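You operate a simulated robot arm through the tools that you are given. There is no shell and no other tool.

Carry out the task below with a simulated robot arm. There is one attempt and no reset: what you move stays moved.

TASK
Top up the chiller tank to the green band from the white jug.
Fine: pump off before the lid opens, lid shut and pump on again; jug back; leave the other jug.

It is judged by the outcome, as a careful person would: the job done as asked, and still so three seconds after it is handed in. It fails if anything else is knocked over, pushed out of place, dropped, spilled or broken. Lids that push on must go on centred and level and be pressed home; caps that screw on are set level and turned clockwise until they are tight.

THE ROBOT
A 6-joint arm with a fingered hand, fixed in place. Base frame: the origin is at the foot of the arm, x ahead of it, y to its left, z up; the work surface is at about z = 0.84. Units: m, rad, N and s.
With the tool pointing down near the work surface it reaches from about 0.1 to 0.8 m from the base axis. Its first joint turns from -2.897 to 2.897 rad. Payload 5 kg.
The TCP is the grasp point between the finger pads, 0.036 m short of the fingertips. In the tool frame z runs along the fingers and y along their closing line. Largest opening 0.12 m; the body of the gripper starts 0.042 m behind the TCP. The gripper is a hand of 4 fingers: y runs from the thumb to the fingers, the wrist lies at [-0.019, -0.123, -0.211] in the tool frame, and closing takes about 1.5 s.
Orientation is that of the tool frame in the base frame, as a unit quaternion [x, y, z, w]. With the fingers straight down and the wrist toward the robot, the tool's x, y and z point along [0, 1, 0], [1, 0, 0] and [0, 0, -1] of the base frame.

THE INTERFACE
- The arm moves only by the tool servo_tool. Its argument "series" is a list of rows, each a list of 2 entries, a list of its own where there are three numbers: the shift along the base's x, y, z in units of 40 mm (1.0 is 40 mm), then the turn, a rotation vector about the base's x, y, z in units of 5 degrees (1.0 is 5 degrees). In form: [[[x, y, z], [rx, ry, rz]], ...]. A call has 1 to 20 rows; each row shifts and turns the commanded pose from where the row before left it. "grip" is the opening, from 0 (shut) to 1 (fully open), set as the call begins (left out, the last holds). A call with a number of a shift or a turn outside -1 to 1 is refused whole. Rows are played at 5 a second. More than 0.05 m and 0.15 rad between two rows, or a gripper value outside its range, and nothing of the call is played. A pose out of reach is approached as far as the arm can. The call stops where the force on the tool passes 90 N (or 10 N more than at its start, if that is more) or the arm is blocked; 0.2 s more then pass. The fingers move at their own pace (about 0.045 m/s each) and stop on an object; they squeeze with about 24 N. The grip force told is the motor's: it shows also when the fingers shut on nothing. Time passes only in rows, and 0.2 s behind the last, so rows that do not move let the fingers close. The reply holds the time, the measured pose of the TCP, the force on the tool along the base axes, the opening and the grip force, in the units named above and with some noise, with the torque about the TCP (base axes, N m) and any sound that the robot's microphone picked up.
- Cameras (640 x 400 px; columns grow to the right, rows downward): "scene" is fixed at [0.2195, -0.4994, 1.6242]; the picture's right is [0.97, -0.23, 0.00], its down [-0.11, -0.46, -0.88] and it looks along [0.21, 0.86, -0.47] (base axes); focal length 311 px, centre (320, 200). "wrist" rides on the gripper at [0.073, -0.101, -0.142] in the tool frame; the picture's right is [-0.79, 0.29, -0.54], its down [-0.56, -0.70, 0.44] and it looks along [-0.25, 0.65, 0.71] (tool axes); focal length 280 px, centre (320, 200). There is no depth. A picture from a camera that has moved, and an enlarged one, comes with that camera's place and axes in the base frame and with its lens.
- camera(camera): a new picture of that camera. It takes no simulated time.
- slide_trunk(by): slides the trunk up (or, below 0, down) by that many m; the arm rides with it, the base frame stays. It gives what a move gives, with no picture.
- move_fingers(index, middle, ring, thumb_bend, thumb_turn): sets how far each is bent, from 0 (flat) to 1 (curled in); at 0.3 the hand is open as for a grip, at 0.7 the pads meet at the TCP. One left out holds its place. A second passes; each finger stops where it meets its share of the squeeze, and holds until it gets a number again. A gripper value or a shape takes the hand back. It gives what a move gives, with no picture; readings hold the bend of each and the force on the fingers (four entries, about 0 where the hand has none), thumb and palm. thumb_turn goes from beside the hand (0) to across from the fingers (1), as for a grip.
- grasp_type(shape): the hand has 4 fingers and takes this shape, open, in about a second: jaw (thumb against the fingers, like two jaws); tri (thumb and two fingers); tip (a fingertip pinch); poke (one finger out to press); point (the index stretched); flat (the hand flat); cup (the hand cupped); fist (a fist). The gripper value then closes the fingers along that shape, each until it touches; the sizes above hold for jaw. It gives what a move gives, with no picture.
- inspect(camera, box): a new picture of the part [left, top, right, bottom] of that camera's present view, enlarged. It takes no simulated time.
- hand_in(): hands the job in; it is judged then, once.

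Nothing tells you positions but the pictures and the camera data. Unless the task says otherwise, let go and move clear before handing in.

The tools are called after "Emit:" as name(argument=value, ...) on one line, values as JSON. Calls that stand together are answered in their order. servo_tool: Moves the arm, as the interface text tells. Its arguments: {"type":"object","properties":{"series":{"type":"array","items":{"type":"array"}},"grip":{"type":"number"}},"required":["series"]} The other tools are called the same way: slide_trunk (by) slides the trunk up or down; grasp_type (shape) gives the hand a shape; move_fingers (index, middle, ring, thumb_bend, thumb_turn) moves the fingers one by one; camera (camera) takes a picture; inspect (camera, box) takes an enlarged picture of a part of a camera's view; hand_in () hands the job in.

At the start:

```text
time_s: 0.0
position: [0.3029, 0.6481, 1.296]
tcp_rot: [0.707, 0.708, 0.0, 0.0]
contact_force: [-0.3, 0.2, -0.1]
moment: [0.02, 0.02, 0.0]
gripper_width: 0.1197
finger_force: 0.1
shape: jaw
bend: [0.3, 0.3, 0.3, 0.3, 0.98]
finger forces: [0.0, 0.1, 0.0, 0.1, 0.1, 0.0]
trunk travel left (down, up): [-0.828, 0.012]
```

scene: 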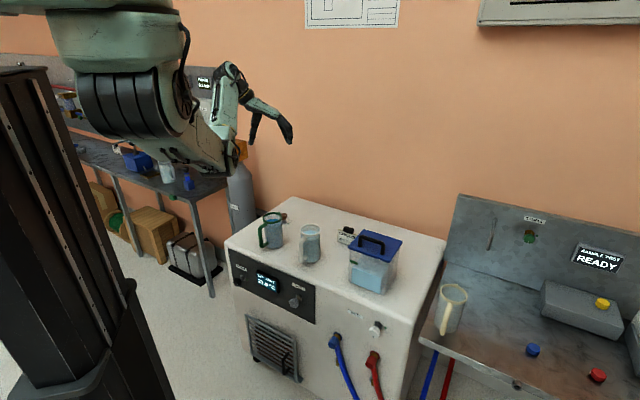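
wrist: 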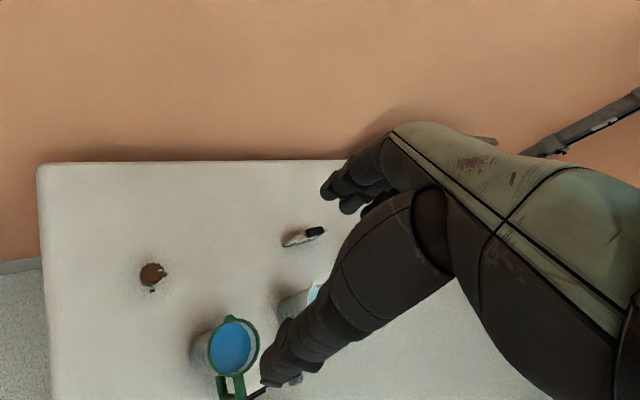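

I see a chiller cabinet with a blue-lidded tank, a green-handled jug and a whitish vessel on top, and another jug on the bench to the right. I'll look closer before moving.

Emit:
inspect(camera="scene", box=[220, 190, 340, 265])

Emit:
inspect(camera="scene", box=[320, 215, 420, 300])

Emit:
inspect(camera="scene", box=[220, 240, 420, 365])

Emit:
inspect(camera="scene", box=[420, 190, 640, 400])

Emit:
inspect(camera="wrist", box=[100, 200, 340, 400])

```text
5.33 times, centred on (280, 228) of scene
camera zoom: at [0.2195, -0.4994, 1.6242], right [0.97, -0.23, 0.0], down [-0.11, -0.46, -0.88], along [0.21, 0.86, -0.47], focal length 1657 px, centre (533, 53)
```

zoom: 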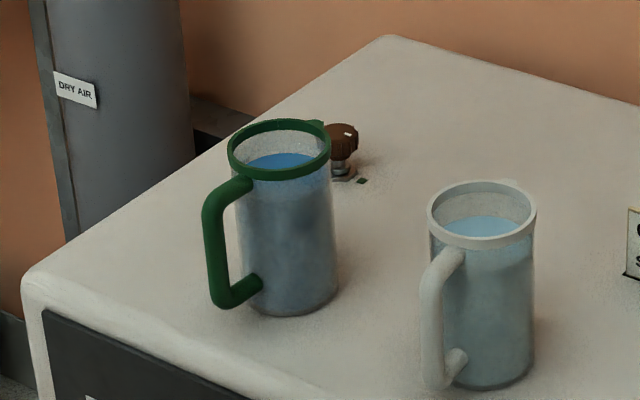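

```text
4.71 times, centred on (370, 258) of scene
camera zoom: at [0.2195, -0.4994, 1.6242], right [0.97, -0.23, 0.0], down [-0.11, -0.46, -0.88], along [0.21, 0.86, -0.47], focal length 1462 px, centre (85, -71)
```

zoom: 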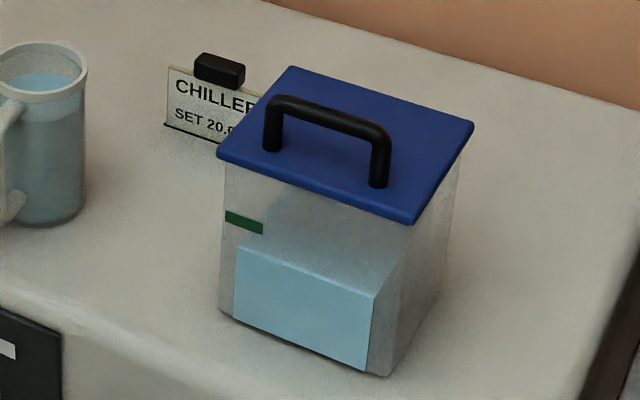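

```text
3.20 times, centred on (320, 302) of scene
camera zoom: at [0.2195, -0.4994, 1.6242], right [0.97, -0.23, 0.0], down [-0.11, -0.46, -0.88], along [0.21, 0.86, -0.47], focal length 994 px, centre (320, -128)
```

zoom: 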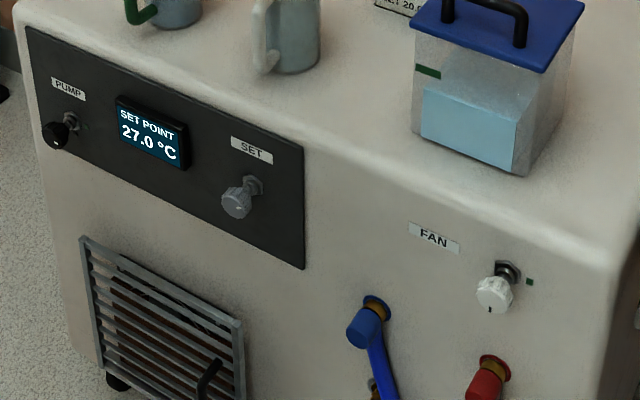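

```text
1.90 times, centred on (530, 295) of scene
camera zoom: at [0.2195, -0.4994, 1.6242], right [0.97, -0.23, 0.0], down [-0.11, -0.46, -0.88], along [0.21, 0.86, -0.47], focal length 592 px, centre (-80, 19)
```

zoom: 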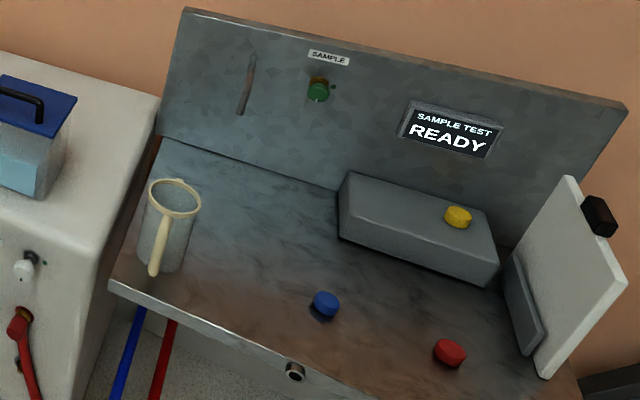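

```text
2.00 times, centred on (220, 300) of wrist
camera zoom: at [0.2012, 0.7197, 1.4387], right [0.29, -0.79, 0.54], down [-0.7, -0.56, -0.44], along [0.65, -0.25, -0.71], focal length 561 px, centre (520, 0)
```

zoom: 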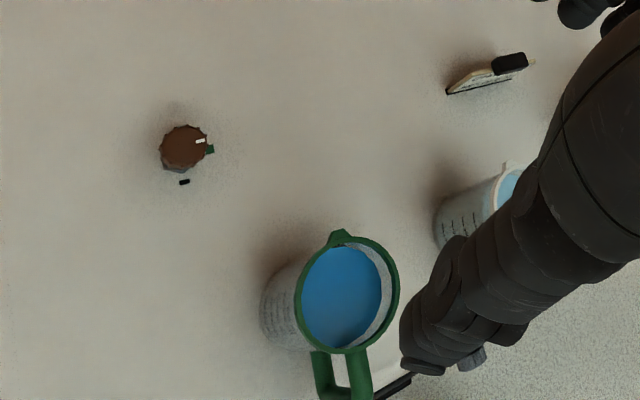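

The white jug stands on the chiller top near (0.42, 0.46) with its handle towards the robot. The tank is near (0.61, 0.31), and a knob labelled PUMP sits on the front panel at the left. I'll zoom in on the knobs before deciding anything.

Emit:
inspect(camera="scene", box=[228, 258, 276, 290])

Emit:
inspect(camera="scene", box=[335, 305, 395, 345])

Emit:
inspect(camera="scene", box=[270, 200, 302, 232])

Emit:
inspect(camera="wrist", box=[130, 250, 190, 300])

Emit:
inspect(camera="scene", box=[340, 240, 410, 300])

Emit:
inspect(camera="scene", box=[280, 270, 320, 310])

```text
12.50 times, centred on (252, 274) of scene
camera zoom: at [0.2195, -0.4994, 1.6242], right [0.97, -0.23, 0.0], down [-0.11, -0.46, -0.88], along [0.21, 0.86, -0.47], focal length 3883 px, centre (1170, -725)
```

zoom: 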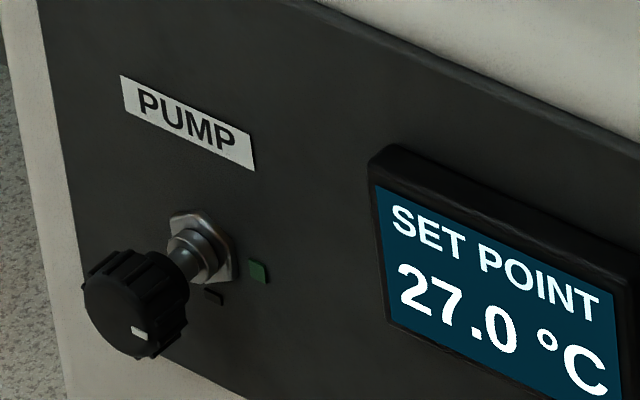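

```text
10.00 times, centred on (365, 325) of scene
camera zoom: at [0.2195, -0.4994, 1.6242], right [0.97, -0.23, 0.0], down [-0.11, -0.46, -0.88], along [0.21, 0.86, -0.47], focal length 3106 px, centre (-130, -1050)
```

zoom: 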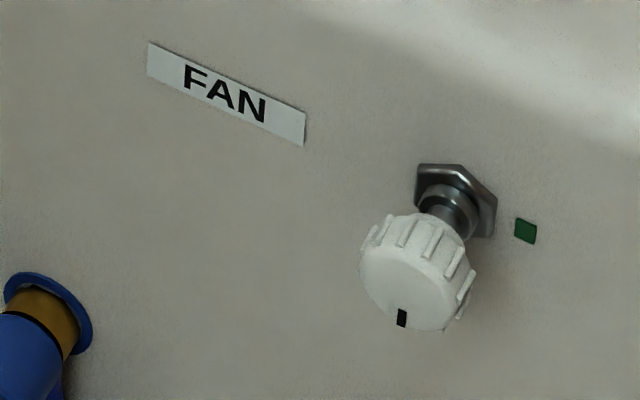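

```text
12.50 times, centred on (286, 216) of scene
camera zoom: at [0.2195, -0.4994, 1.6242], right [0.97, -0.23, 0.0], down [-0.11, -0.46, -0.88], along [0.21, 0.86, -0.47], focal length 3883 px, centre (745, 0)
```

zoom: 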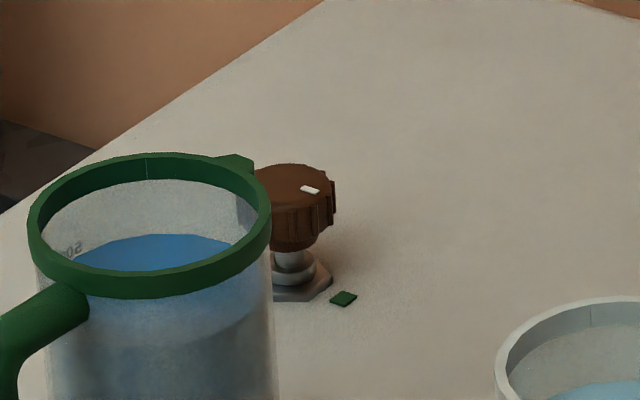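

```text
8.00 times, centred on (160, 275) of wrist
camera zoom: at [0.2012, 0.7197, 1.4387], right [0.29, -0.79, 0.54], down [-0.7, -0.56, -0.44], along [0.65, -0.25, -0.71], focal length 2243 px, centre (1600, -400)
```

zoom: 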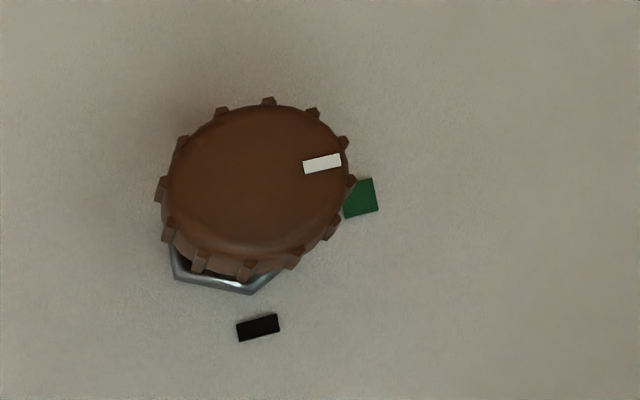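

```text
6.67 times, centred on (375, 270) of scene
camera zoom: at [0.2195, -0.4994, 1.6242], right [0.97, -0.23, 0.0], down [-0.11, -0.46, -0.88], along [0.21, 0.86, -0.47], focal length 2071 px, centre (-47, -267)
```

zoom: 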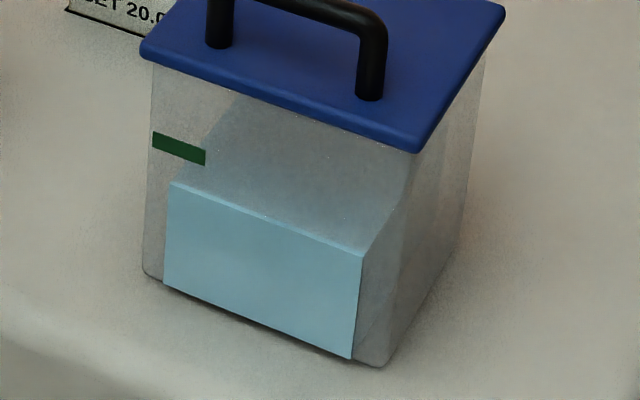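

```text
10.00 times, centred on (300, 290) of scene
camera zoom: at [0.2195, -0.4994, 1.6242], right [0.97, -0.23, 0.0], down [-0.11, -0.46, -0.88], along [0.21, 0.86, -0.47], focal length 3106 px, centre (520, -700)
```

zoom: 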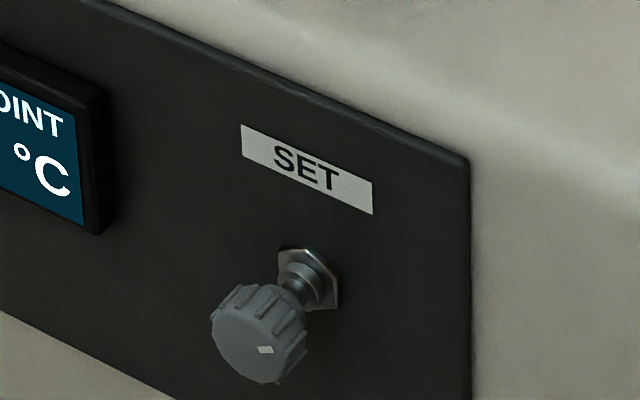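

The front PUMP knob shows its pointer near the bottom. Which mark it points at matters, so I'll bring the wrist camera in front of the panel, well clear of the cabinet, and look square on.

Emit:
servo_tool(series=[[[-0.68, -0.4, 0], [0, 0, 0.9]], [[-0.68, -0.4, 0], [0, 0, 0.9]], [[-0.68, -0.4, 0], [0, 0, 0.9]], [[-0.68, -0.4, 0], [0, 0, 0.9]], [[-0.68, -0.4, 0], [0, 0, 0.9]], [[-0.68, -0.4, 0], [0, 0, 0.9]], [[-0.68, -0.4, 0], [0, 0, 0.9]], [[-0.68, -0.4, 0], [0, 0, 0.9]], [[-0.68, -0.4, 0], [0, 0, 0.9]], [[-0.68, -0.4, 0], [0, 0, 0.9]]])

Emit:
camera(camera="scene")

Emit:
camera(camera="wrist")

```text
time_s: 2.2
position: [0.0583, 0.5443, 1.2364]
tcp_rot: [0.382, 0.924, 0.002, 0.0]
contact_force: [-0.1, 0.3, -0.6]
moment: [0.03, -0.01, 0.02]
gripper_width: 0.1198
finger_force: 0.2
shape: jaw
bend: [0.3, 0.3, 0.3, 0.3, 0.98]
finger forces: [0.0, 0.1, 0.0, 0.1, 0.1, 0.1]
out of reach, approached as far as the arm can: row 1, 2, 3, 4, 5, 6, 7, 8, 9, 10
trunk travel left (down, up): [-0.828, 0.012]
```

```text
taken
```

scene: 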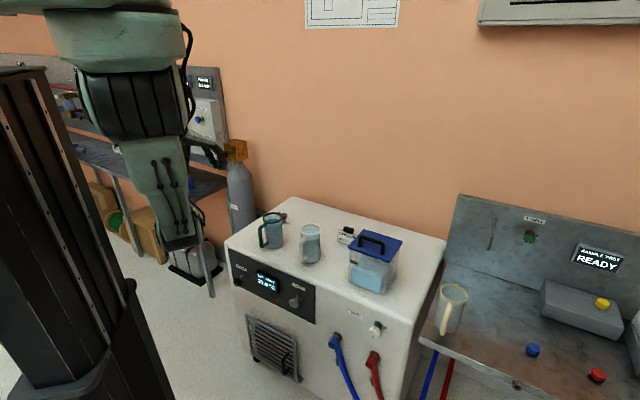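

```text
taken
camera wrist: at [-0.0655, 0.5228, 1.3769], right [0.76, -0.35, 0.54], down [-0.1, -0.89, -0.45], along [0.64, 0.29, -0.71], focal length 280 px, centre (320, 200)
```

wrist: 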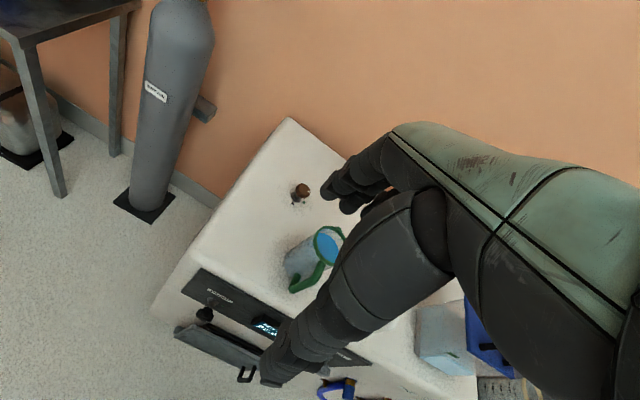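

The arm was at the limit of its reach this high up, so I'll lower the trunk a little and step back from the cabinet.

Emit:
slide_trunk(by=-0.15)

Emit:
servo_tool(series=[[[-0.5, -0.5, 0], [0, 0, 0]], [[-0.5, -0.5, 0], [0, 0, 0]], [[-0.5, -0.5, 0], [0, 0, 0]], [[-0.5, -0.5, 0], [0, 0, 0]]])

Emit:
camera(camera="scene")

Emit:
camera(camera="wrist")

```text
time_s: 4.0
position: [0.0572, 0.5463, 1.085]
tcp_rot: [0.382, 0.924, 0.002, 0.0]
contact_force: [1.1, -0.9, -0.9]
moment: [0.02, 0.02, 0.0]
gripper_width: 0.1196
finger_force: 0.0
shape: jaw
bend: [0.3, 0.3, 0.3, 0.3, 0.98]
finger forces: [0.0, 0.1, 0.0, 0.0, 0.1, 0.0]
trunk travel left (down, up): [-0.678, 0.162]
```

```text
time_s: 5.0
position: [-0.0115, 0.493, 1.0401]
tcp_rot: [0.381, 0.924, 0.005, -0.001]
contact_force: [0.4, 0.3, -0.6]
moment: [0.0, 0.0, -0.02]
gripper_width: 0.1198
finger_force: 0.0
shape: jaw
bend: [0.3, 0.3, 0.3, 0.3, 0.98]
finger forces: [0.0, 0.0, 0.1, 0.0, 0.0, 0.0]
out of reach, approached as far as the arm can: row 1, 2, 3, 4
trunk travel left (down, up): [-0.678, 0.162]
```

```text
taken
```

scene: 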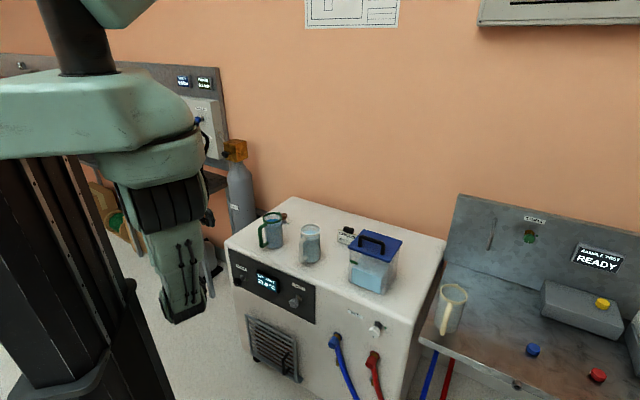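

```text
taken
camera wrist: at [-0.1344, 0.4697, 1.1807], right [0.76, -0.36, 0.54], down [-0.1, -0.89, -0.45], along [0.64, 0.29, -0.71], focal length 280 px, centre (320, 200)
```

wrist: 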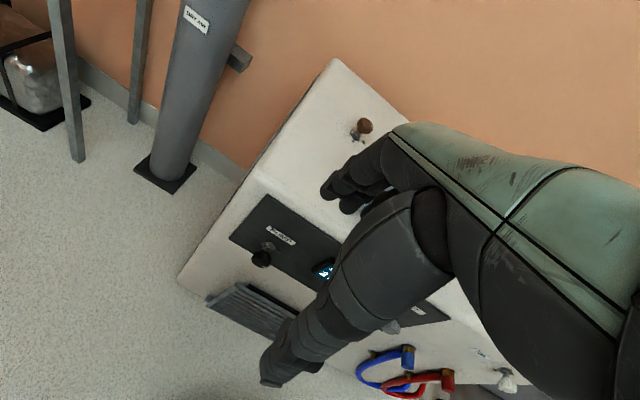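

The wrist camera now sees the panel, so I'll zoom in on the PUMP knob and on the brown knob on top.

Emit:
inspect(camera="wrist", box=[230, 210, 310, 280])

Emit:
inspect(camera="wrist", box=[335, 105, 385, 150])

Emit:
inspect(camera="wrist", box=[460, 330, 540, 400])

```text
5.71 times, centred on (270, 245) of wrist
camera zoom: at [-0.1344, 0.4697, 1.1807], right [0.76, -0.36, 0.54], down [-0.1, -0.89, -0.45], along [0.64, 0.29, -0.71], focal length 1602 px, centre (606, -57)
```

zoom: 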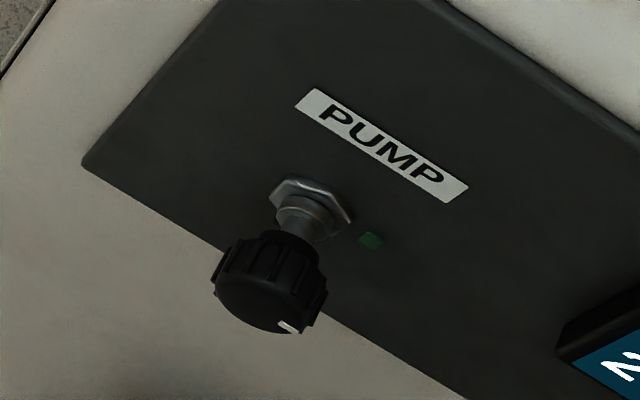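

```text
8.89 times, centred on (360, 128) of wrist
camera zoom: at [-0.1344, 0.4697, 1.1807], right [0.76, -0.36, 0.54], down [-0.1, -0.89, -0.45], along [0.64, 0.29, -0.71], focal length 2492 px, centre (-36, 844)
```

zoom: 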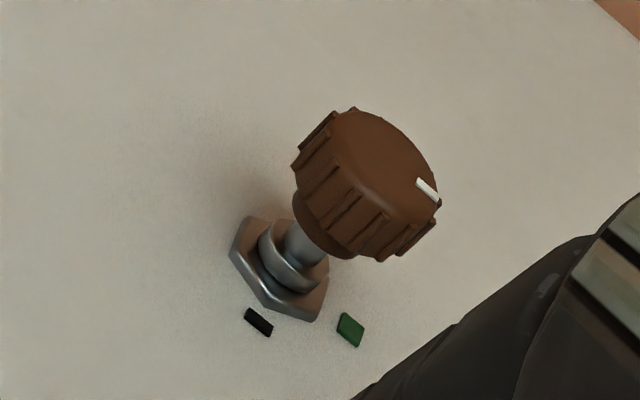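

```text
5.71 times, centred on (500, 365) of wrist
camera zoom: at [-0.1344, 0.4697, 1.1807], right [0.76, -0.36, 0.54], down [-0.1, -0.89, -0.45], along [0.64, 0.29, -0.71], focal length 1602 px, centre (-709, -743)
```

zoom: 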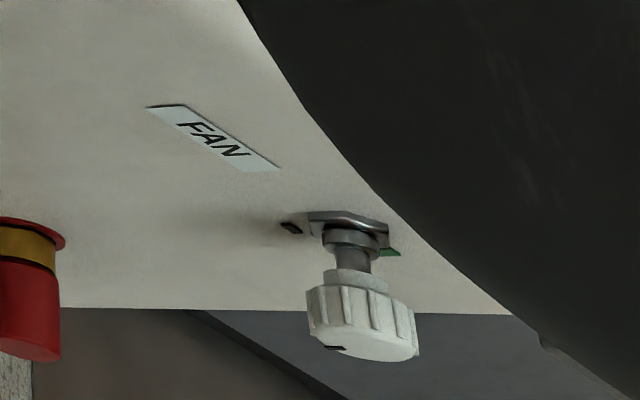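

The close view shows the PUMP pointer line aimed right, at the green mark, so the pump is on. Off is the black mark at the bottom, a quarter turn clockwise. I place the knob face near (0.111, 0.565, 0.68) and will pitch the hand up to face the panel.

Emit:
servo_tool(series=[[[0, 0, -0.5], [0.636, -0.636, 0]], [[0, 0, -0.5], [0.636, -0.636, 0]], [[0, 0, -0.5], [0.636, -0.636, 0]], [[0, 0, 0], [0.636, -0.636, 0]], [[0, 0, 0], [0.636, -0.636, 0]], [[0, 0, 0], [0.636, -0.636, 0]], [[0, 0, 0], [0.636, -0.636, 0]], [[0, 0, 0], [0.636, -0.636, 0]], [[0, 0, 0], [0.636, -0.636, 0]], [[0, 0, 0], [0.636, -0.636, 0]]])

Emit:
camera(camera="scene")

Emit:
camera(camera="wrist")

```text
time_s: 7.2
position: [-0.0039, 0.4972, 0.9784]
tcp_rot: [0.354, 0.854, 0.353, 0.145]
contact_force: [0.4, 0.7, 0.2]
moment: [0.01, 0.03, -0.01]
gripper_width: 0.12
finger_force: 0.1
shape: jaw
bend: [0.3, 0.3, 0.3, 0.3, 0.98]
finger forces: [0.0, 0.0, 0.1, 0.0, 0.0, 0.0]
trunk travel left (down, up): [-0.678, 0.162]
```

```text
taken
```

scene: 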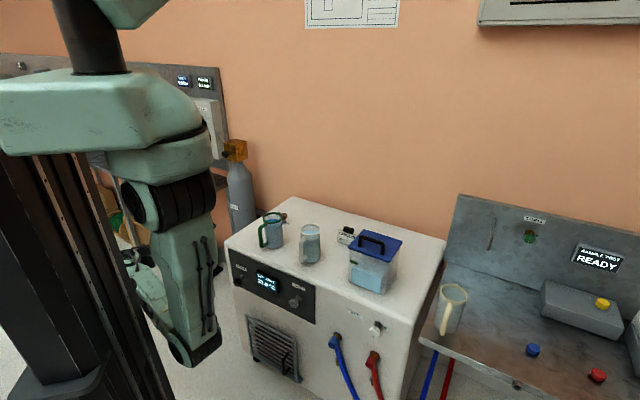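

```text
taken
camera wrist: at [-0.1771, 0.4249, 1.0073], right [0.43, -0.68, 0.59], down [0.26, -0.53, -0.81], along [0.86, 0.51, -0.05], focal length 280 px, centre (320, 200)
```

wrist: 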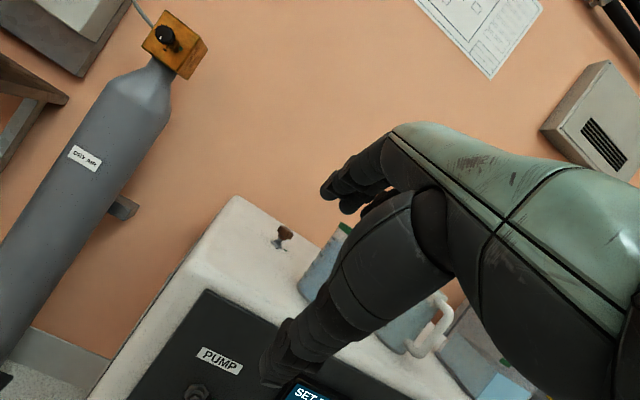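

Pitching works. I'll finish levelling the hand and lower the trunk towards knob height, still well back from the panel.

Emit:
servo_tool(series=[[[0, 0, 0], [0.636, -0.636, 0]], [[0, 0, 0], [0.636, -0.636, 0]], [[0, 0, 0], [0.636, -0.636, 0]], [[0, 0, 0], [0.636, -0.636, 0]], [[0, 0, 0], [0.636, -0.636, 0]], [[0, 0, 0], [0.636, -0.636, 0]], [[0, 0, 0], [0.636, -0.636, 0]], [[0, 0, 0], [0.636, -0.636, 0]], [[0, 0, 0], [0.636, -0.636, 0]], [[0, 0, 0], [0.636, -0.636, 0]]])

Emit:
slide_trunk(by=-0.2)

Emit:
camera(camera="scene")

Emit:
camera(camera="wrist")

```text
time_s: 9.3
position: [-0.0133, 0.4954, 0.9798]
tcp_rot: [0.269, 0.653, 0.654, 0.27]
contact_force: [0.1, 0.2, -0.5]
moment: [-0.02, -0.01, 0.0]
gripper_width: 0.1194
finger_force: 0.1
shape: jaw
bend: [0.3, 0.3, 0.3, 0.3, 0.98]
finger forces: [0.0, 0.0, 0.1, 0.0, 0.0, 0.0]
trunk travel left (down, up): [-0.678, 0.162]
```

```text
time_s: 11.5
position: [-0.0106, 0.4933, 0.78]
tcp_rot: [0.269, 0.653, 0.654, 0.271]
contact_force: [0.9, -0.9, -0.5]
moment: [-0.01, 0.03, -0.01]
gripper_width: 0.1195
finger_force: 0.0
shape: jaw
bend: [0.3, 0.3, 0.3, 0.3, 0.98]
finger forces: [0.1, 0.0, 0.0, 0.0, 0.0, 0.0]
trunk travel left (down, up): [-0.478, 0.362]
```

```text
taken
```

scene: 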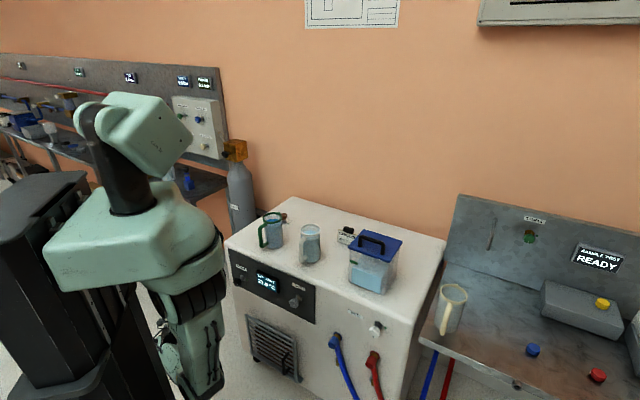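

```text
taken
camera wrist: at [-0.1623, 0.4429, 0.6775], right [0.18, -0.94, 0.29], down [0.71, -0.08, -0.7], along [0.68, 0.33, 0.66], focal length 280 px, centre (320, 200)
```

wrist: 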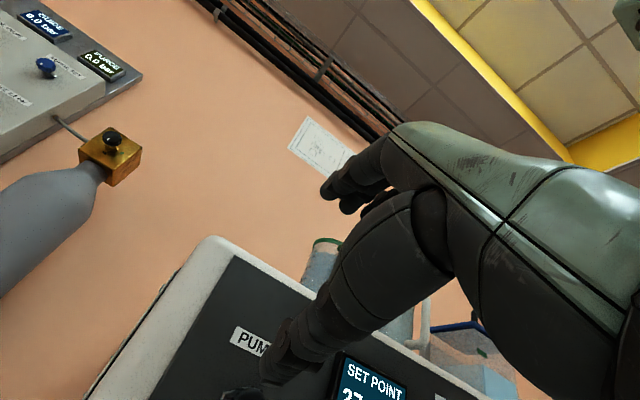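

The hand is level at z = 0.78, 0.18 m short of the panel. I'll roll it 45° anticlockwise so the later clockwise quarter turn straddles its natural pose, bring it to knob height, narrow the fingers and look again.

Emit:
servo_tool(series=[[[0, 0, -0.27], [-0.707, -0.707, 0]], [[0, 0, -0.27], [-0.707, -0.707, 0]], [[0, 0, -0.27], [-0.707, -0.707, 0]], [[0, 0, -0.27], [-0.707, -0.707, 0]], [[0, 0, -0.27], [-0.707, -0.707, 0]], [[0, 0, -0.27], [-0.707, -0.707, 0]], [[0, 0, -0.27], [-0.707, -0.707, 0]], [[0, 0, -0.27], [-0.707, -0.707, 0]], [[0, 0, -0.27], [-0.707, -0.707, 0]]], grip=0.6)

Emit:
camera(camera="scene")

Emit:
camera(camera="wrist")

```text
time_s: 13.5
position: [-0.0099, 0.4932, 0.6821]
tcp_rot: [-0.001, 0.706, 0.501, 0.5]
contact_force: [-0.4, -0.2, 0.4]
moment: [0.01, 0.03, 0.02]
gripper_width: 0.0722
finger_force: 0.1
shape: jaw
bend: [0.73, 0.41, 0.38, 0.65, 1.0]
finger forces: [0.0, 0.1, 0.0, 0.0, 0.1, 0.0]
trunk travel left (down, up): [-0.478, 0.362]
```

```text
taken
```

scene: 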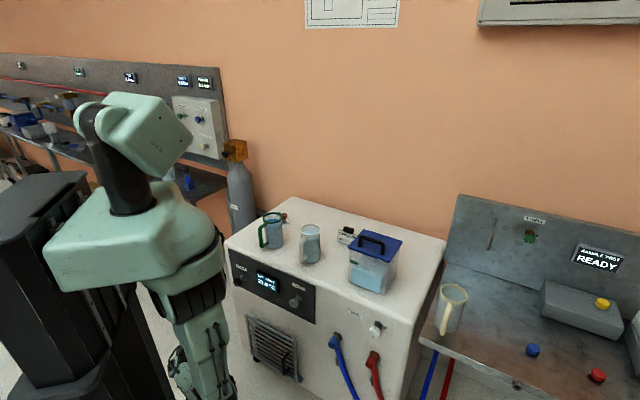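

```text
taken
camera wrist: at [-0.0959, 0.377, 0.5583], right [-0.13, -0.63, 0.76], down [0.94, -0.31, -0.1], along [0.3, 0.71, 0.64], focal length 280 px, centre (320, 200)
```

wrist: 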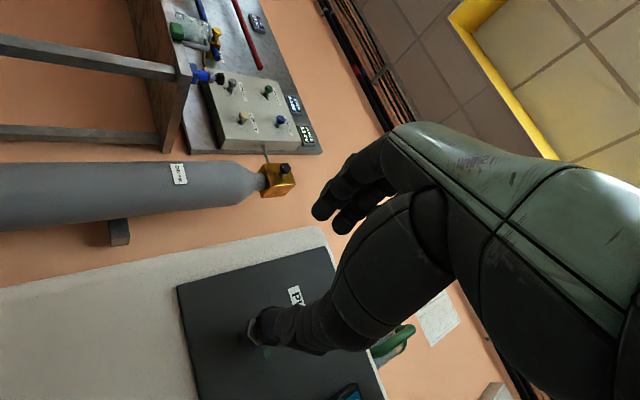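

Emit:
inspect(camera="wrist", box=[200, 180, 420, 400])

```text
1.82 times, centred on (310, 290) of wrist
camera zoom: at [-0.0959, 0.377, 0.5583], right [-0.13, -0.63, 0.76], down [0.94, -0.31, -0.1], along [0.3, 0.71, 0.64], focal length 510 px, centre (338, 36)
```

zoom: 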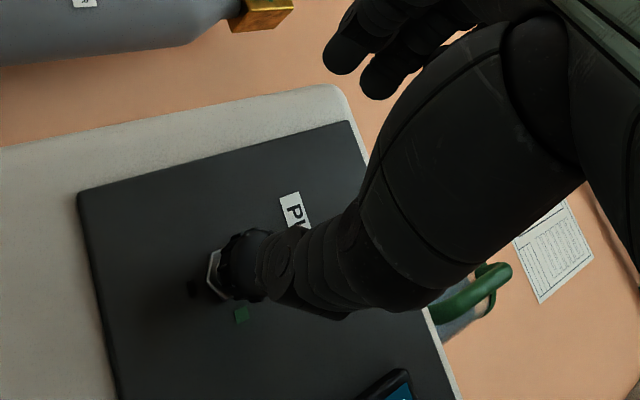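

Emit:
servo_tool(series=[[[0.2, 0.0, 0], [0, 0, 0]], [[0.2, -0.2, 0], [0, 0, 0]], [[0.2, -0.2, 0], [0, 0, 0]], [[0.2, -0.2, 0], [0, 0, 0]]], grip=0.75)

Emit:
camera(camera="wrist")

```text
time_s: 14.5
position: [0.0238, 0.4679, 0.6821]
tcp_rot: [-0.002, 0.708, 0.5, 0.499]
contact_force: [-0.1, -0.4, 0.4]
moment: [0.01, 0.02, -0.02]
gripper_width: 0.09
finger_force: 0.0
shape: jaw
bend: [0.26, 0.36, 0.34, 0.56, 0.99]
finger forces: [0.0, 0.0, 0.1, 0.1, 0.1, 0.0]
trunk travel left (down, up): [-0.478, 0.362]
```

```text
taken
camera wrist: at [-0.064, 0.353, 0.5583], right [-0.13, -0.63, 0.76], down [0.94, -0.31, -0.1], along [0.3, 0.71, 0.64], focal length 280 px, centre (320, 200)
```

wrist: 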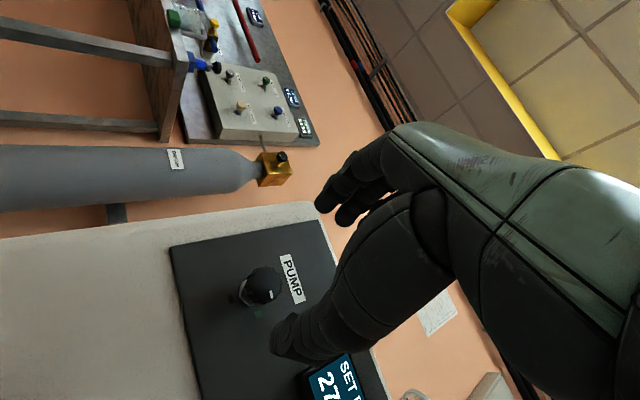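

The knob sits straight ahead of the hand at about (0.105, 0.558, 0.682). I'll advance along the knob axis until the fingers straddle it.

Emit:
servo_tool(series=[[[0.33, 0.37, 0], [0, 0, 0]], [[0.33, 0.37, 0], [0, 0, 0]], [[0.33, 0.37, 0], [0, 0, 0]], [[0.33, 0.37, 0], [0, 0, 0]]], grip=0.7)

Emit:
camera(camera="wrist")

Emit:
inspect(camera="scene", box=[180, 240, 300, 330])

```text
time_s: 15.5
position: [0.0759, 0.5281, 0.6811]
tcp_rot: [0.0, 0.707, 0.5, 0.5]
contact_force: [-0.9, 0.0, -0.5]
moment: [-0.01, -0.01, -0.02]
gripper_width: 0.0845
finger_force: 0.0
shape: jaw
bend: [0.27, 0.37, 0.35, 0.59, 0.99]
finger forces: [0.0, 0.0, 0.0, 0.0, 0.0, 0.0]
trunk travel left (down, up): [-0.478, 0.362]
```

```text
taken
camera wrist: at [-0.0111, 0.4126, 0.5576], right [-0.13, -0.63, 0.76], down [0.94, -0.31, -0.1], along [0.3, 0.71, 0.64], focal length 280 px, centre (320, 200)
```

wrist: 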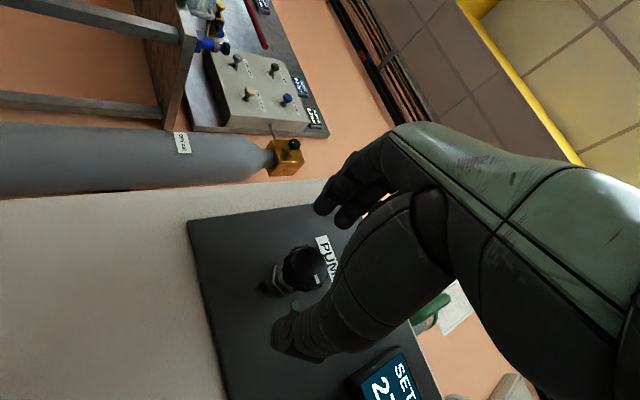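

```text
4.44 times, centred on (240, 285) of scene
camera zoom: at [0.2195, -0.4994, 1.6242], right [0.97, -0.23, 0.0], down [-0.11, -0.46, -0.88], along [0.21, 0.86, -0.47], focal length 1380 px, centre (676, -178)
```

zoom: 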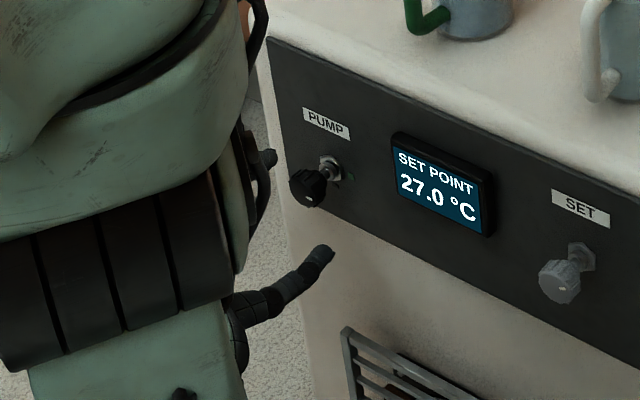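

The knob lies centred between the thumb and the fingers. I'll advance 4 cm more to the knob face and then close gently.

Emit:
servo_tool(series=[[[0.23, 0.23, 0], [0, 0, 0]], [[0.23, 0.23, 0], [0, 0, 0]], [[0.23, 0.23, 0], [0, 0, 0]], [[0, 0, 0], [0, 0, 0]]])

Emit:
camera(camera="wrist")

Emit:
inspect(camera="scene", box=[220, 250, 280, 310])

```text
time_s: 16.5
position: [0.1041, 0.5558, 0.6821]
tcp_rot: [-0.001, 0.707, 0.5, 0.501]
contact_force: [0.4, 0.3, -0.9]
moment: [-0.01, 0.03, -0.03]
gripper_width: 0.0843
finger_force: 0.0
shape: jaw
bend: [0.27, 0.37, 0.35, 0.59, 0.99]
finger forces: [0.0, 0.0, 0.0, 0.0, 0.0, 0.0]
trunk travel left (down, up): [-0.478, 0.362]
```

```text
taken
camera wrist: at [0.0163, 0.44, 0.5585], right [-0.13, -0.63, 0.76], down [0.94, -0.31, -0.1], along [0.3, 0.71, 0.64], focal length 280 px, centre (320, 200)
```

wrist: 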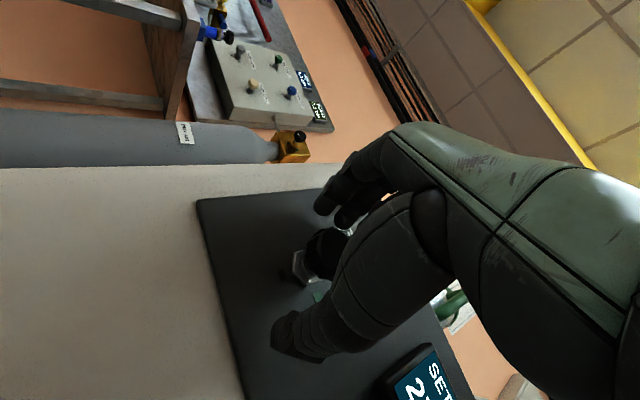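

```text
6.67 times, centred on (250, 280) of scene
camera zoom: at [0.2195, -0.4994, 1.6242], right [0.97, -0.23, 0.0], down [-0.11, -0.46, -0.88], along [0.21, 0.86, -0.47], focal length 2071 px, centre (787, -333)
```

zoom: 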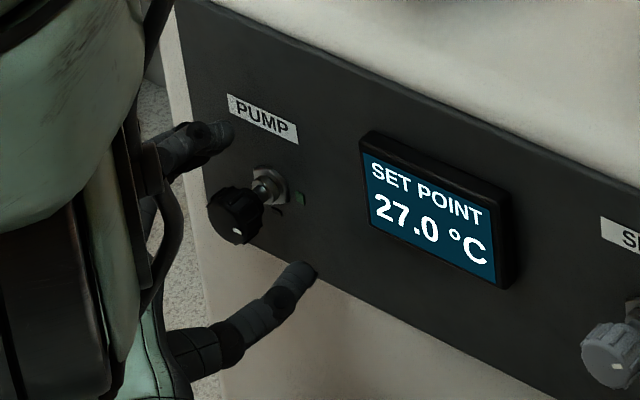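

Emit:
servo_tool(series=[[[0, 0, 0], [0, 0, 0]], [[0, 0, 0], [0, 0, 0]], [[0, 0, 0], [0, 0, 0]], [[0, 0, 0], [0, 0, 0]], [[0, 0, 0], [0, 0, 0]], [[0, 0, 0], [0, 0, 0]], [[0, 0, 0], [0, 0, 0]], [[0, 0, 0], [0, 0, 0]]], grip=0)

Emit:
camera(camera="wrist")

Emit:
inspect(camera="scene", box=[220, 250, 280, 310])

```text
time_s: 18.3
position: [0.1034, 0.5562, 0.681]
tcp_rot: [-0.001, 0.707, 0.5, 0.5]
contact_force: [1.4, 0.2, -1.1]
moment: [-0.01, 0.03, -0.02]
gripper_width: 0.0276
finger_force: 23.9
shape: jaw
bend: [0.74, 0.53, 0.57, 0.74, 1.0]
finger forces: [9.8, 7.0, 0.0, 0.0, 21.0, 0.1]
trunk travel left (down, up): [-0.478, 0.362]
```

```text
taken
camera wrist: at [0.0164, 0.4399, 0.5582], right [-0.13, -0.63, 0.76], down [0.94, -0.31, -0.1], along [0.3, 0.71, 0.64], focal length 280 px, centre (320, 200)
```

wrist: 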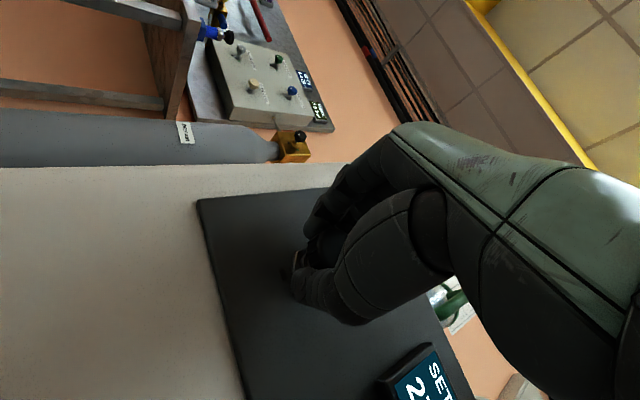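

```text
6.67 times, centred on (250, 280) of scene
camera zoom: at [0.2195, -0.4994, 1.6242], right [0.97, -0.23, 0.0], down [-0.11, -0.46, -0.88], along [0.21, 0.86, -0.47], focal length 2071 px, centre (787, -333)
```

zoom: 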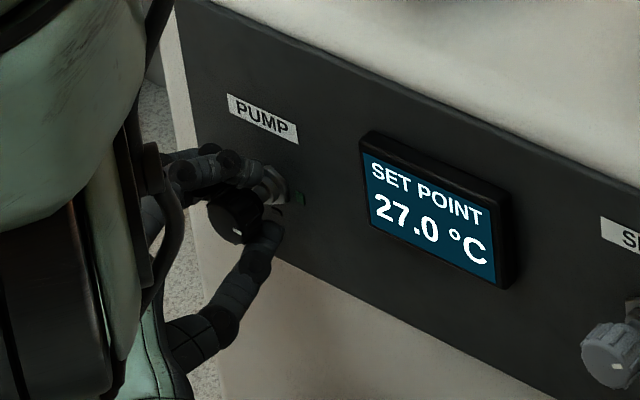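

The knob is gripped, with thumb and two fingers loaded and no side force. I'll turn clockwise 45° and check.

Emit:
servo_tool(series=[[[0, 0, 0], [0.707, 0.707, 0]], [[0, 0, 0], [0.707, 0.707, 0]], [[0, 0, 0], [0.707, 0.707, 0]], [[0, 0, 0], [0.707, 0.707, 0]], [[0, 0, 0], [0.707, 0.707, 0]], [[0, 0, 0], [0.707, 0.707, 0]], [[0, 0, 0], [0.707, 0.707, 0]], [[0, 0, 0], [0.707, 0.707, 0]], [[0, 0, 0], [0.707, 0.707, 0]]])

Emit:
inspect(camera="scene", box=[220, 250, 280, 310])

Emit:
camera(camera="wrist")

```text
time_s: 20.3
position: [0.1023, 0.5534, 0.689]
tcp_rot: [0.268, 0.656, 0.652, 0.269]
contact_force: [-2.8, 28.0, -16.2]
moment: [-0.31, 0.22, 0.38]
gripper_width: 0.0242
finger_force: 24.2
shape: jaw
bend: [0.73, 0.57, 0.57, 0.73, 0.96]
finger forces: [9.9, 0.7, 0.0, 0.0, 29.1, 0.1]
out of reach, approached as far as the arm can: row 9
trunk travel left (down, up): [-0.478, 0.362]
```

```text
6.67 times, centred on (250, 280) of scene
camera zoom: at [0.2195, -0.4994, 1.6242], right [0.97, -0.23, 0.0], down [-0.11, -0.46, -0.88], along [0.21, 0.86, -0.47], focal length 2071 px, centre (787, -333)
```

zoom: 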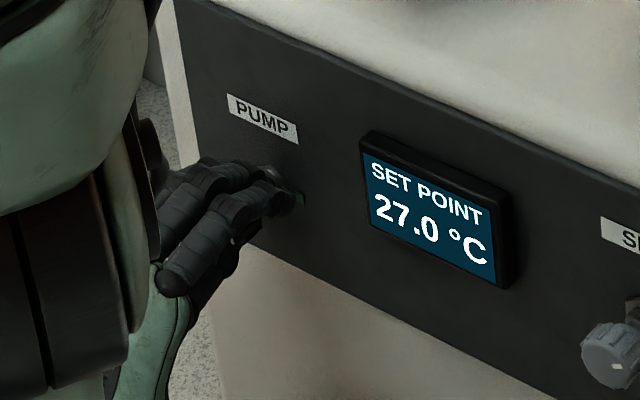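

```text
taken
camera wrist: at [-0.05, 0.5015, 0.5888], right [0.18, -0.94, 0.3], down [0.71, -0.08, -0.7], along [0.68, 0.33, 0.65], focal length 280 px, centre (320, 200)
```

wrist: 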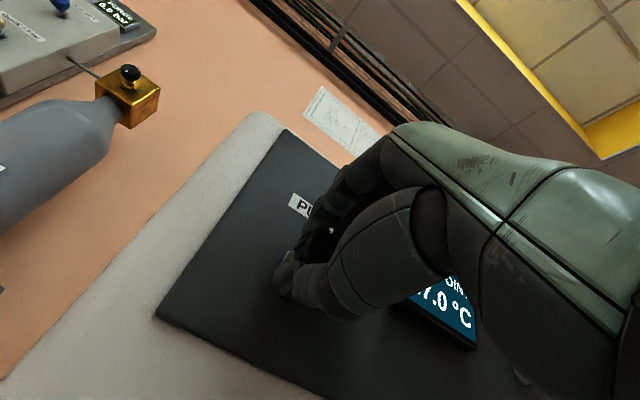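

The turn met side load and the arm hit its reach limit on the last row. I'll let go, back off slightly, see where the pointer stands, and then choose a better arm posture.

Emit:
servo_tool(series=[[[0, 0, 0], [0, 0, 0]], [[0, 0, 0], [0, 0, 0]], [[0, 0, 0], [0, 0, 0]], [[0, 0, 0], [0, 0, 0]], [[-0.3, -0.3, 0], [0, 0, 0]], [[-0.5, -0.5, 0], [0, 0, 0]], [[-0.5, -0.5, 0], [0, 0, 0]]], grip=0.7)

Emit:
inspect(camera="scene", box=[220, 250, 280, 310])

Emit:
camera(camera="wrist")

```text
time_s: 21.9
position: [0.0504, 0.4971, 0.6944]
tcp_rot: [0.269, 0.652, 0.654, 0.272]
contact_force: [0.5, -0.5, 0.0]
moment: [0.01, -0.01, -0.03]
gripper_width: 0.0837
finger_force: 0.1
shape: jaw
bend: [0.27, 0.38, 0.35, 0.59, 0.99]
finger forces: [0.0, 0.0, 0.0, 0.1, 0.0, 0.1]
trunk travel left (down, up): [-0.478, 0.362]
```

```text
6.67 times, centred on (250, 280) of scene
camera zoom: at [0.2195, -0.4994, 1.6242], right [0.97, -0.23, 0.0], down [-0.11, -0.46, -0.88], along [0.21, 0.86, -0.47], focal length 2071 px, centre (787, -333)
```

zoom: 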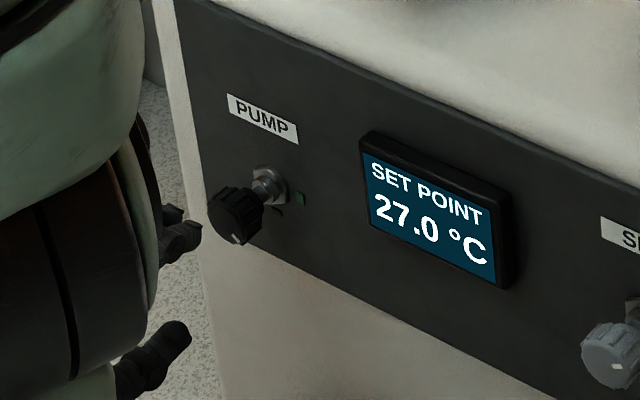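

```text
taken
camera wrist: at [-0.1019, 0.4477, 0.5923], right [0.18, -0.94, 0.29], down [0.71, -0.08, -0.7], along [0.68, 0.33, 0.66], focal length 280 px, centre (320, 200)
```

wrist: 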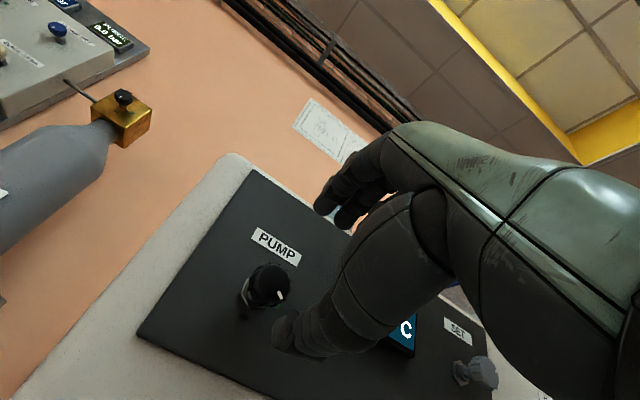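

Emit:
inspect(camera="wrist", box=[220, 220, 320, 340])

Emit:
inspect(camera="scene", box=[232, 265, 262, 290])

```text
3.33 times, centred on (270, 280) of wrist
camera zoom: at [-0.1019, 0.4477, 0.5923], right [0.18, -0.94, 0.29], down [0.71, -0.08, -0.7], along [0.68, 0.33, 0.66], focal length 935 px, centre (487, -67)
```

zoom: 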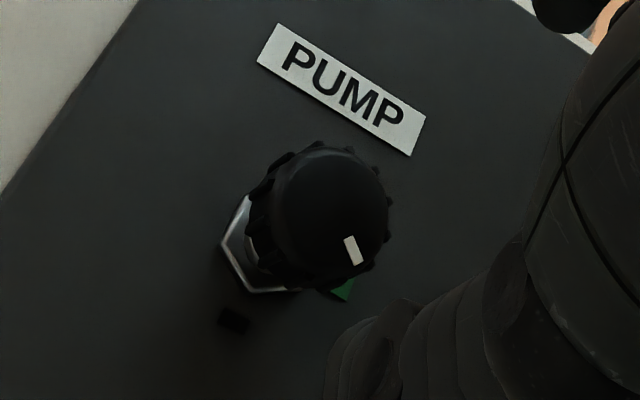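

```text
16.00 times, centred on (247, 278) of scene
camera zoom: at [0.2195, -0.4994, 1.6242], right [0.97, -0.23, 0.0], down [-0.11, -0.46, -0.88], along [0.21, 0.86, -0.47], focal length 4970 px, centre (1488, -1040)
```

zoom: 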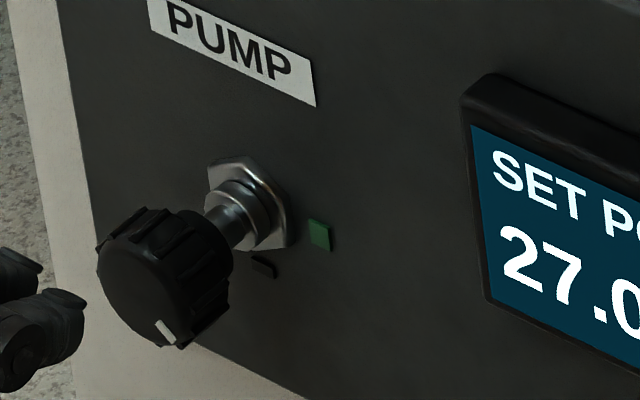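

The knob has turned about 28° of the 90° needed and stays put. I now place its axis slightly higher, at z ≈ 0.687. I'll roll the hand back anticlockwise a full quarter turn while clear of the knob, so that the rest can be done in one turn.

Emit:
servo_tool(series=[[[0, 0, 0], [-0.707, -0.707, 0]], [[0, 0, 0], [-0.707, -0.707, 0]], [[0, 0, 0], [-0.707, -0.707, 0]], [[0, 0, 0], [-0.707, -0.707, 0]], [[0, 0, 0], [-0.707, -0.707, 0]], [[0, 0, 0], [-0.707, -0.707, 0]], [[0, 0, 0], [-0.707, -0.707, 0]], [[0, 0, 0], [-0.707, -0.707, 0]], [[0, 0, 0], [-0.707, -0.707, 0]], [[0, 0, 0], [-0.707, -0.707, 0]], [[0, 0, 0], [-0.707, -0.707, 0]], [[0, 0, 0], [-0.707, -0.707, 0]], [[0, 0, 0], [-0.707, -0.707, 0]], [[0, 0, 0], [-0.707, -0.707, 0]], [[0, 0, 0], [-0.707, -0.707, 0]], [[0, 0, 0], [-0.707, -0.707, 0]], [[0, 0, 0], [-0.707, -0.707, 0]], [[0, 0, 0], [-0.707, -0.707, 0]]])

Emit:
camera(camera="wrist")

Emit:
camera(camera="scene")

```text
time_s: 25.7
position: [0.0502, 0.4982, 0.6938]
tcp_rot: [-0.272, 0.653, 0.271, 0.653]
contact_force: [-0.4, 0.1, -0.4]
moment: [-0.01, -0.03, -0.02]
gripper_width: 0.0837
finger_force: 0.0
shape: jaw
bend: [0.27, 0.38, 0.35, 0.59, 0.99]
finger forces: [0.0, 0.1, 0.0, 0.1, 0.1, 0.1]
trunk travel left (down, up): [-0.478, 0.362]
```

```text
taken
camera wrist: at [0.0207, 0.325, 0.621], right [-0.59, -0.18, 0.79], down [0.81, -0.18, 0.56], along [0.04, 0.97, 0.25], focal length 280 px, centre (320, 200)
```

wrist: 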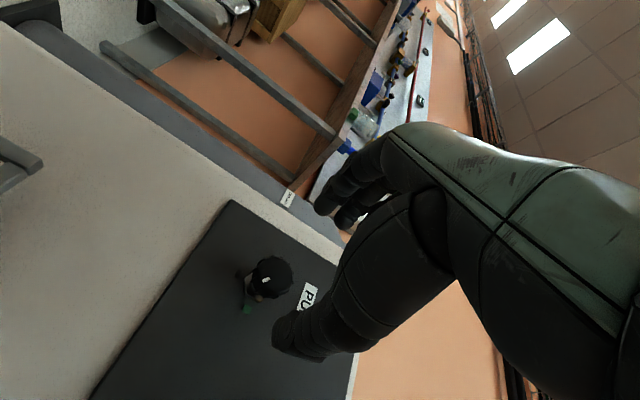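

```text
taken
```

scene: 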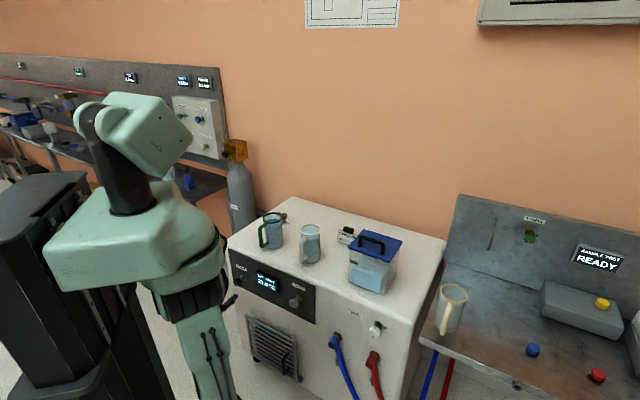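

The quarter-turn-back posture is reachable. The views agree on a knob axis at z ≈ 0.687 and x−y ≈ −0.452. I'll move in and close.

Emit:
servo_tool(series=[[[0.294, 0.314, -0.034], [0, 0, 0]], [[0.294, 0.314, -0.034], [0, 0, 0]], [[0.294, 0.314, -0.034], [0, 0, 0]], [[0.294, 0.314, -0.034], [0, 0, 0]], [[0.294, 0.314, -0.034], [0, 0, 0]], [[0, 0, 0], [0, 0, 0]]])

Emit:
servo_tool(series=[[[0, 0, 0], [0, 0, 0]], [[0, 0, 0], [0, 0, 0]], [[0, 0, 0], [0, 0, 0]], [[0, 0, 0], [0, 0, 0]], [[0, 0, 0], [0, 0, 0]], [[0, 0, 0], [0, 0, 0]], [[0, 0, 0], [0, 0, 0]], [[0, 0, 0], [0, 0, 0]]], grip=0)

Emit:
inspect(camera="scene", box=[220, 250, 280, 310])

Emit:
camera(camera="wrist")

```text
time_s: 27.1
position: [0.11, 0.5601, 0.687]
tcp_rot: [-0.271, 0.654, 0.271, 0.652]
contact_force: [-0.4, 0.0, 0.6]
moment: [-0.01, 0.01, 0.0]
gripper_width: 0.084
finger_force: 0.1
shape: jaw
bend: [0.27, 0.38, 0.35, 0.59, 0.99]
finger forces: [0.1, 0.0, 0.0, 0.1, 0.0, 0.0]
trunk travel left (down, up): [-0.478, 0.362]
```

```text
time_s: 28.9
position: [0.112, 0.5606, 0.6877]
tcp_rot: [-0.27, 0.655, 0.271, 0.652]
contact_force: [12.1, 3.0, 0.1]
moment: [0.0, 0.01, -0.16]
gripper_width: 0.0226
finger_force: 24.5
shape: jaw
bend: [0.73, 0.62, 0.65, 0.75, 1.0]
finger forces: [10.5, 5.6, 0.0, 0.0, 21.5, 0.0]
trunk travel left (down, up): [-0.478, 0.362]
```

```text
6.67 times, centred on (250, 280) of scene
camera zoom: at [0.2195, -0.4994, 1.6242], right [0.97, -0.23, 0.0], down [-0.11, -0.46, -0.88], along [0.21, 0.86, -0.47], focal length 2071 px, centre (787, -333)
```

zoom: 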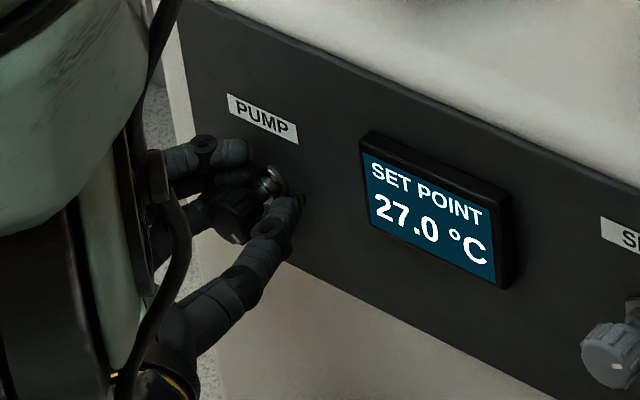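

```text
taken
camera wrist: at [0.0815, 0.3875, 0.6139], right [-0.58, -0.18, 0.79], down [0.81, -0.18, 0.56], along [0.04, 0.97, 0.25], focal length 280 px, centre (320, 200)
```

wrist: 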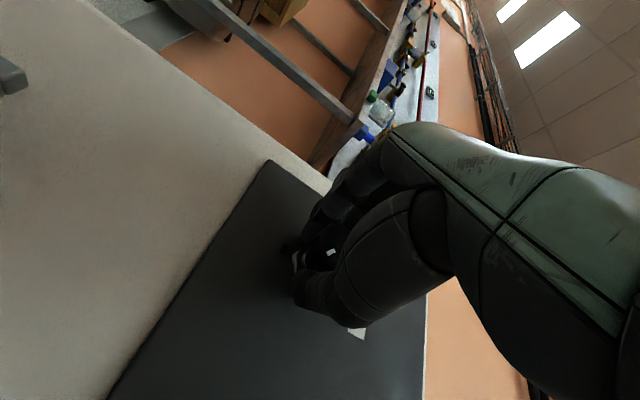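

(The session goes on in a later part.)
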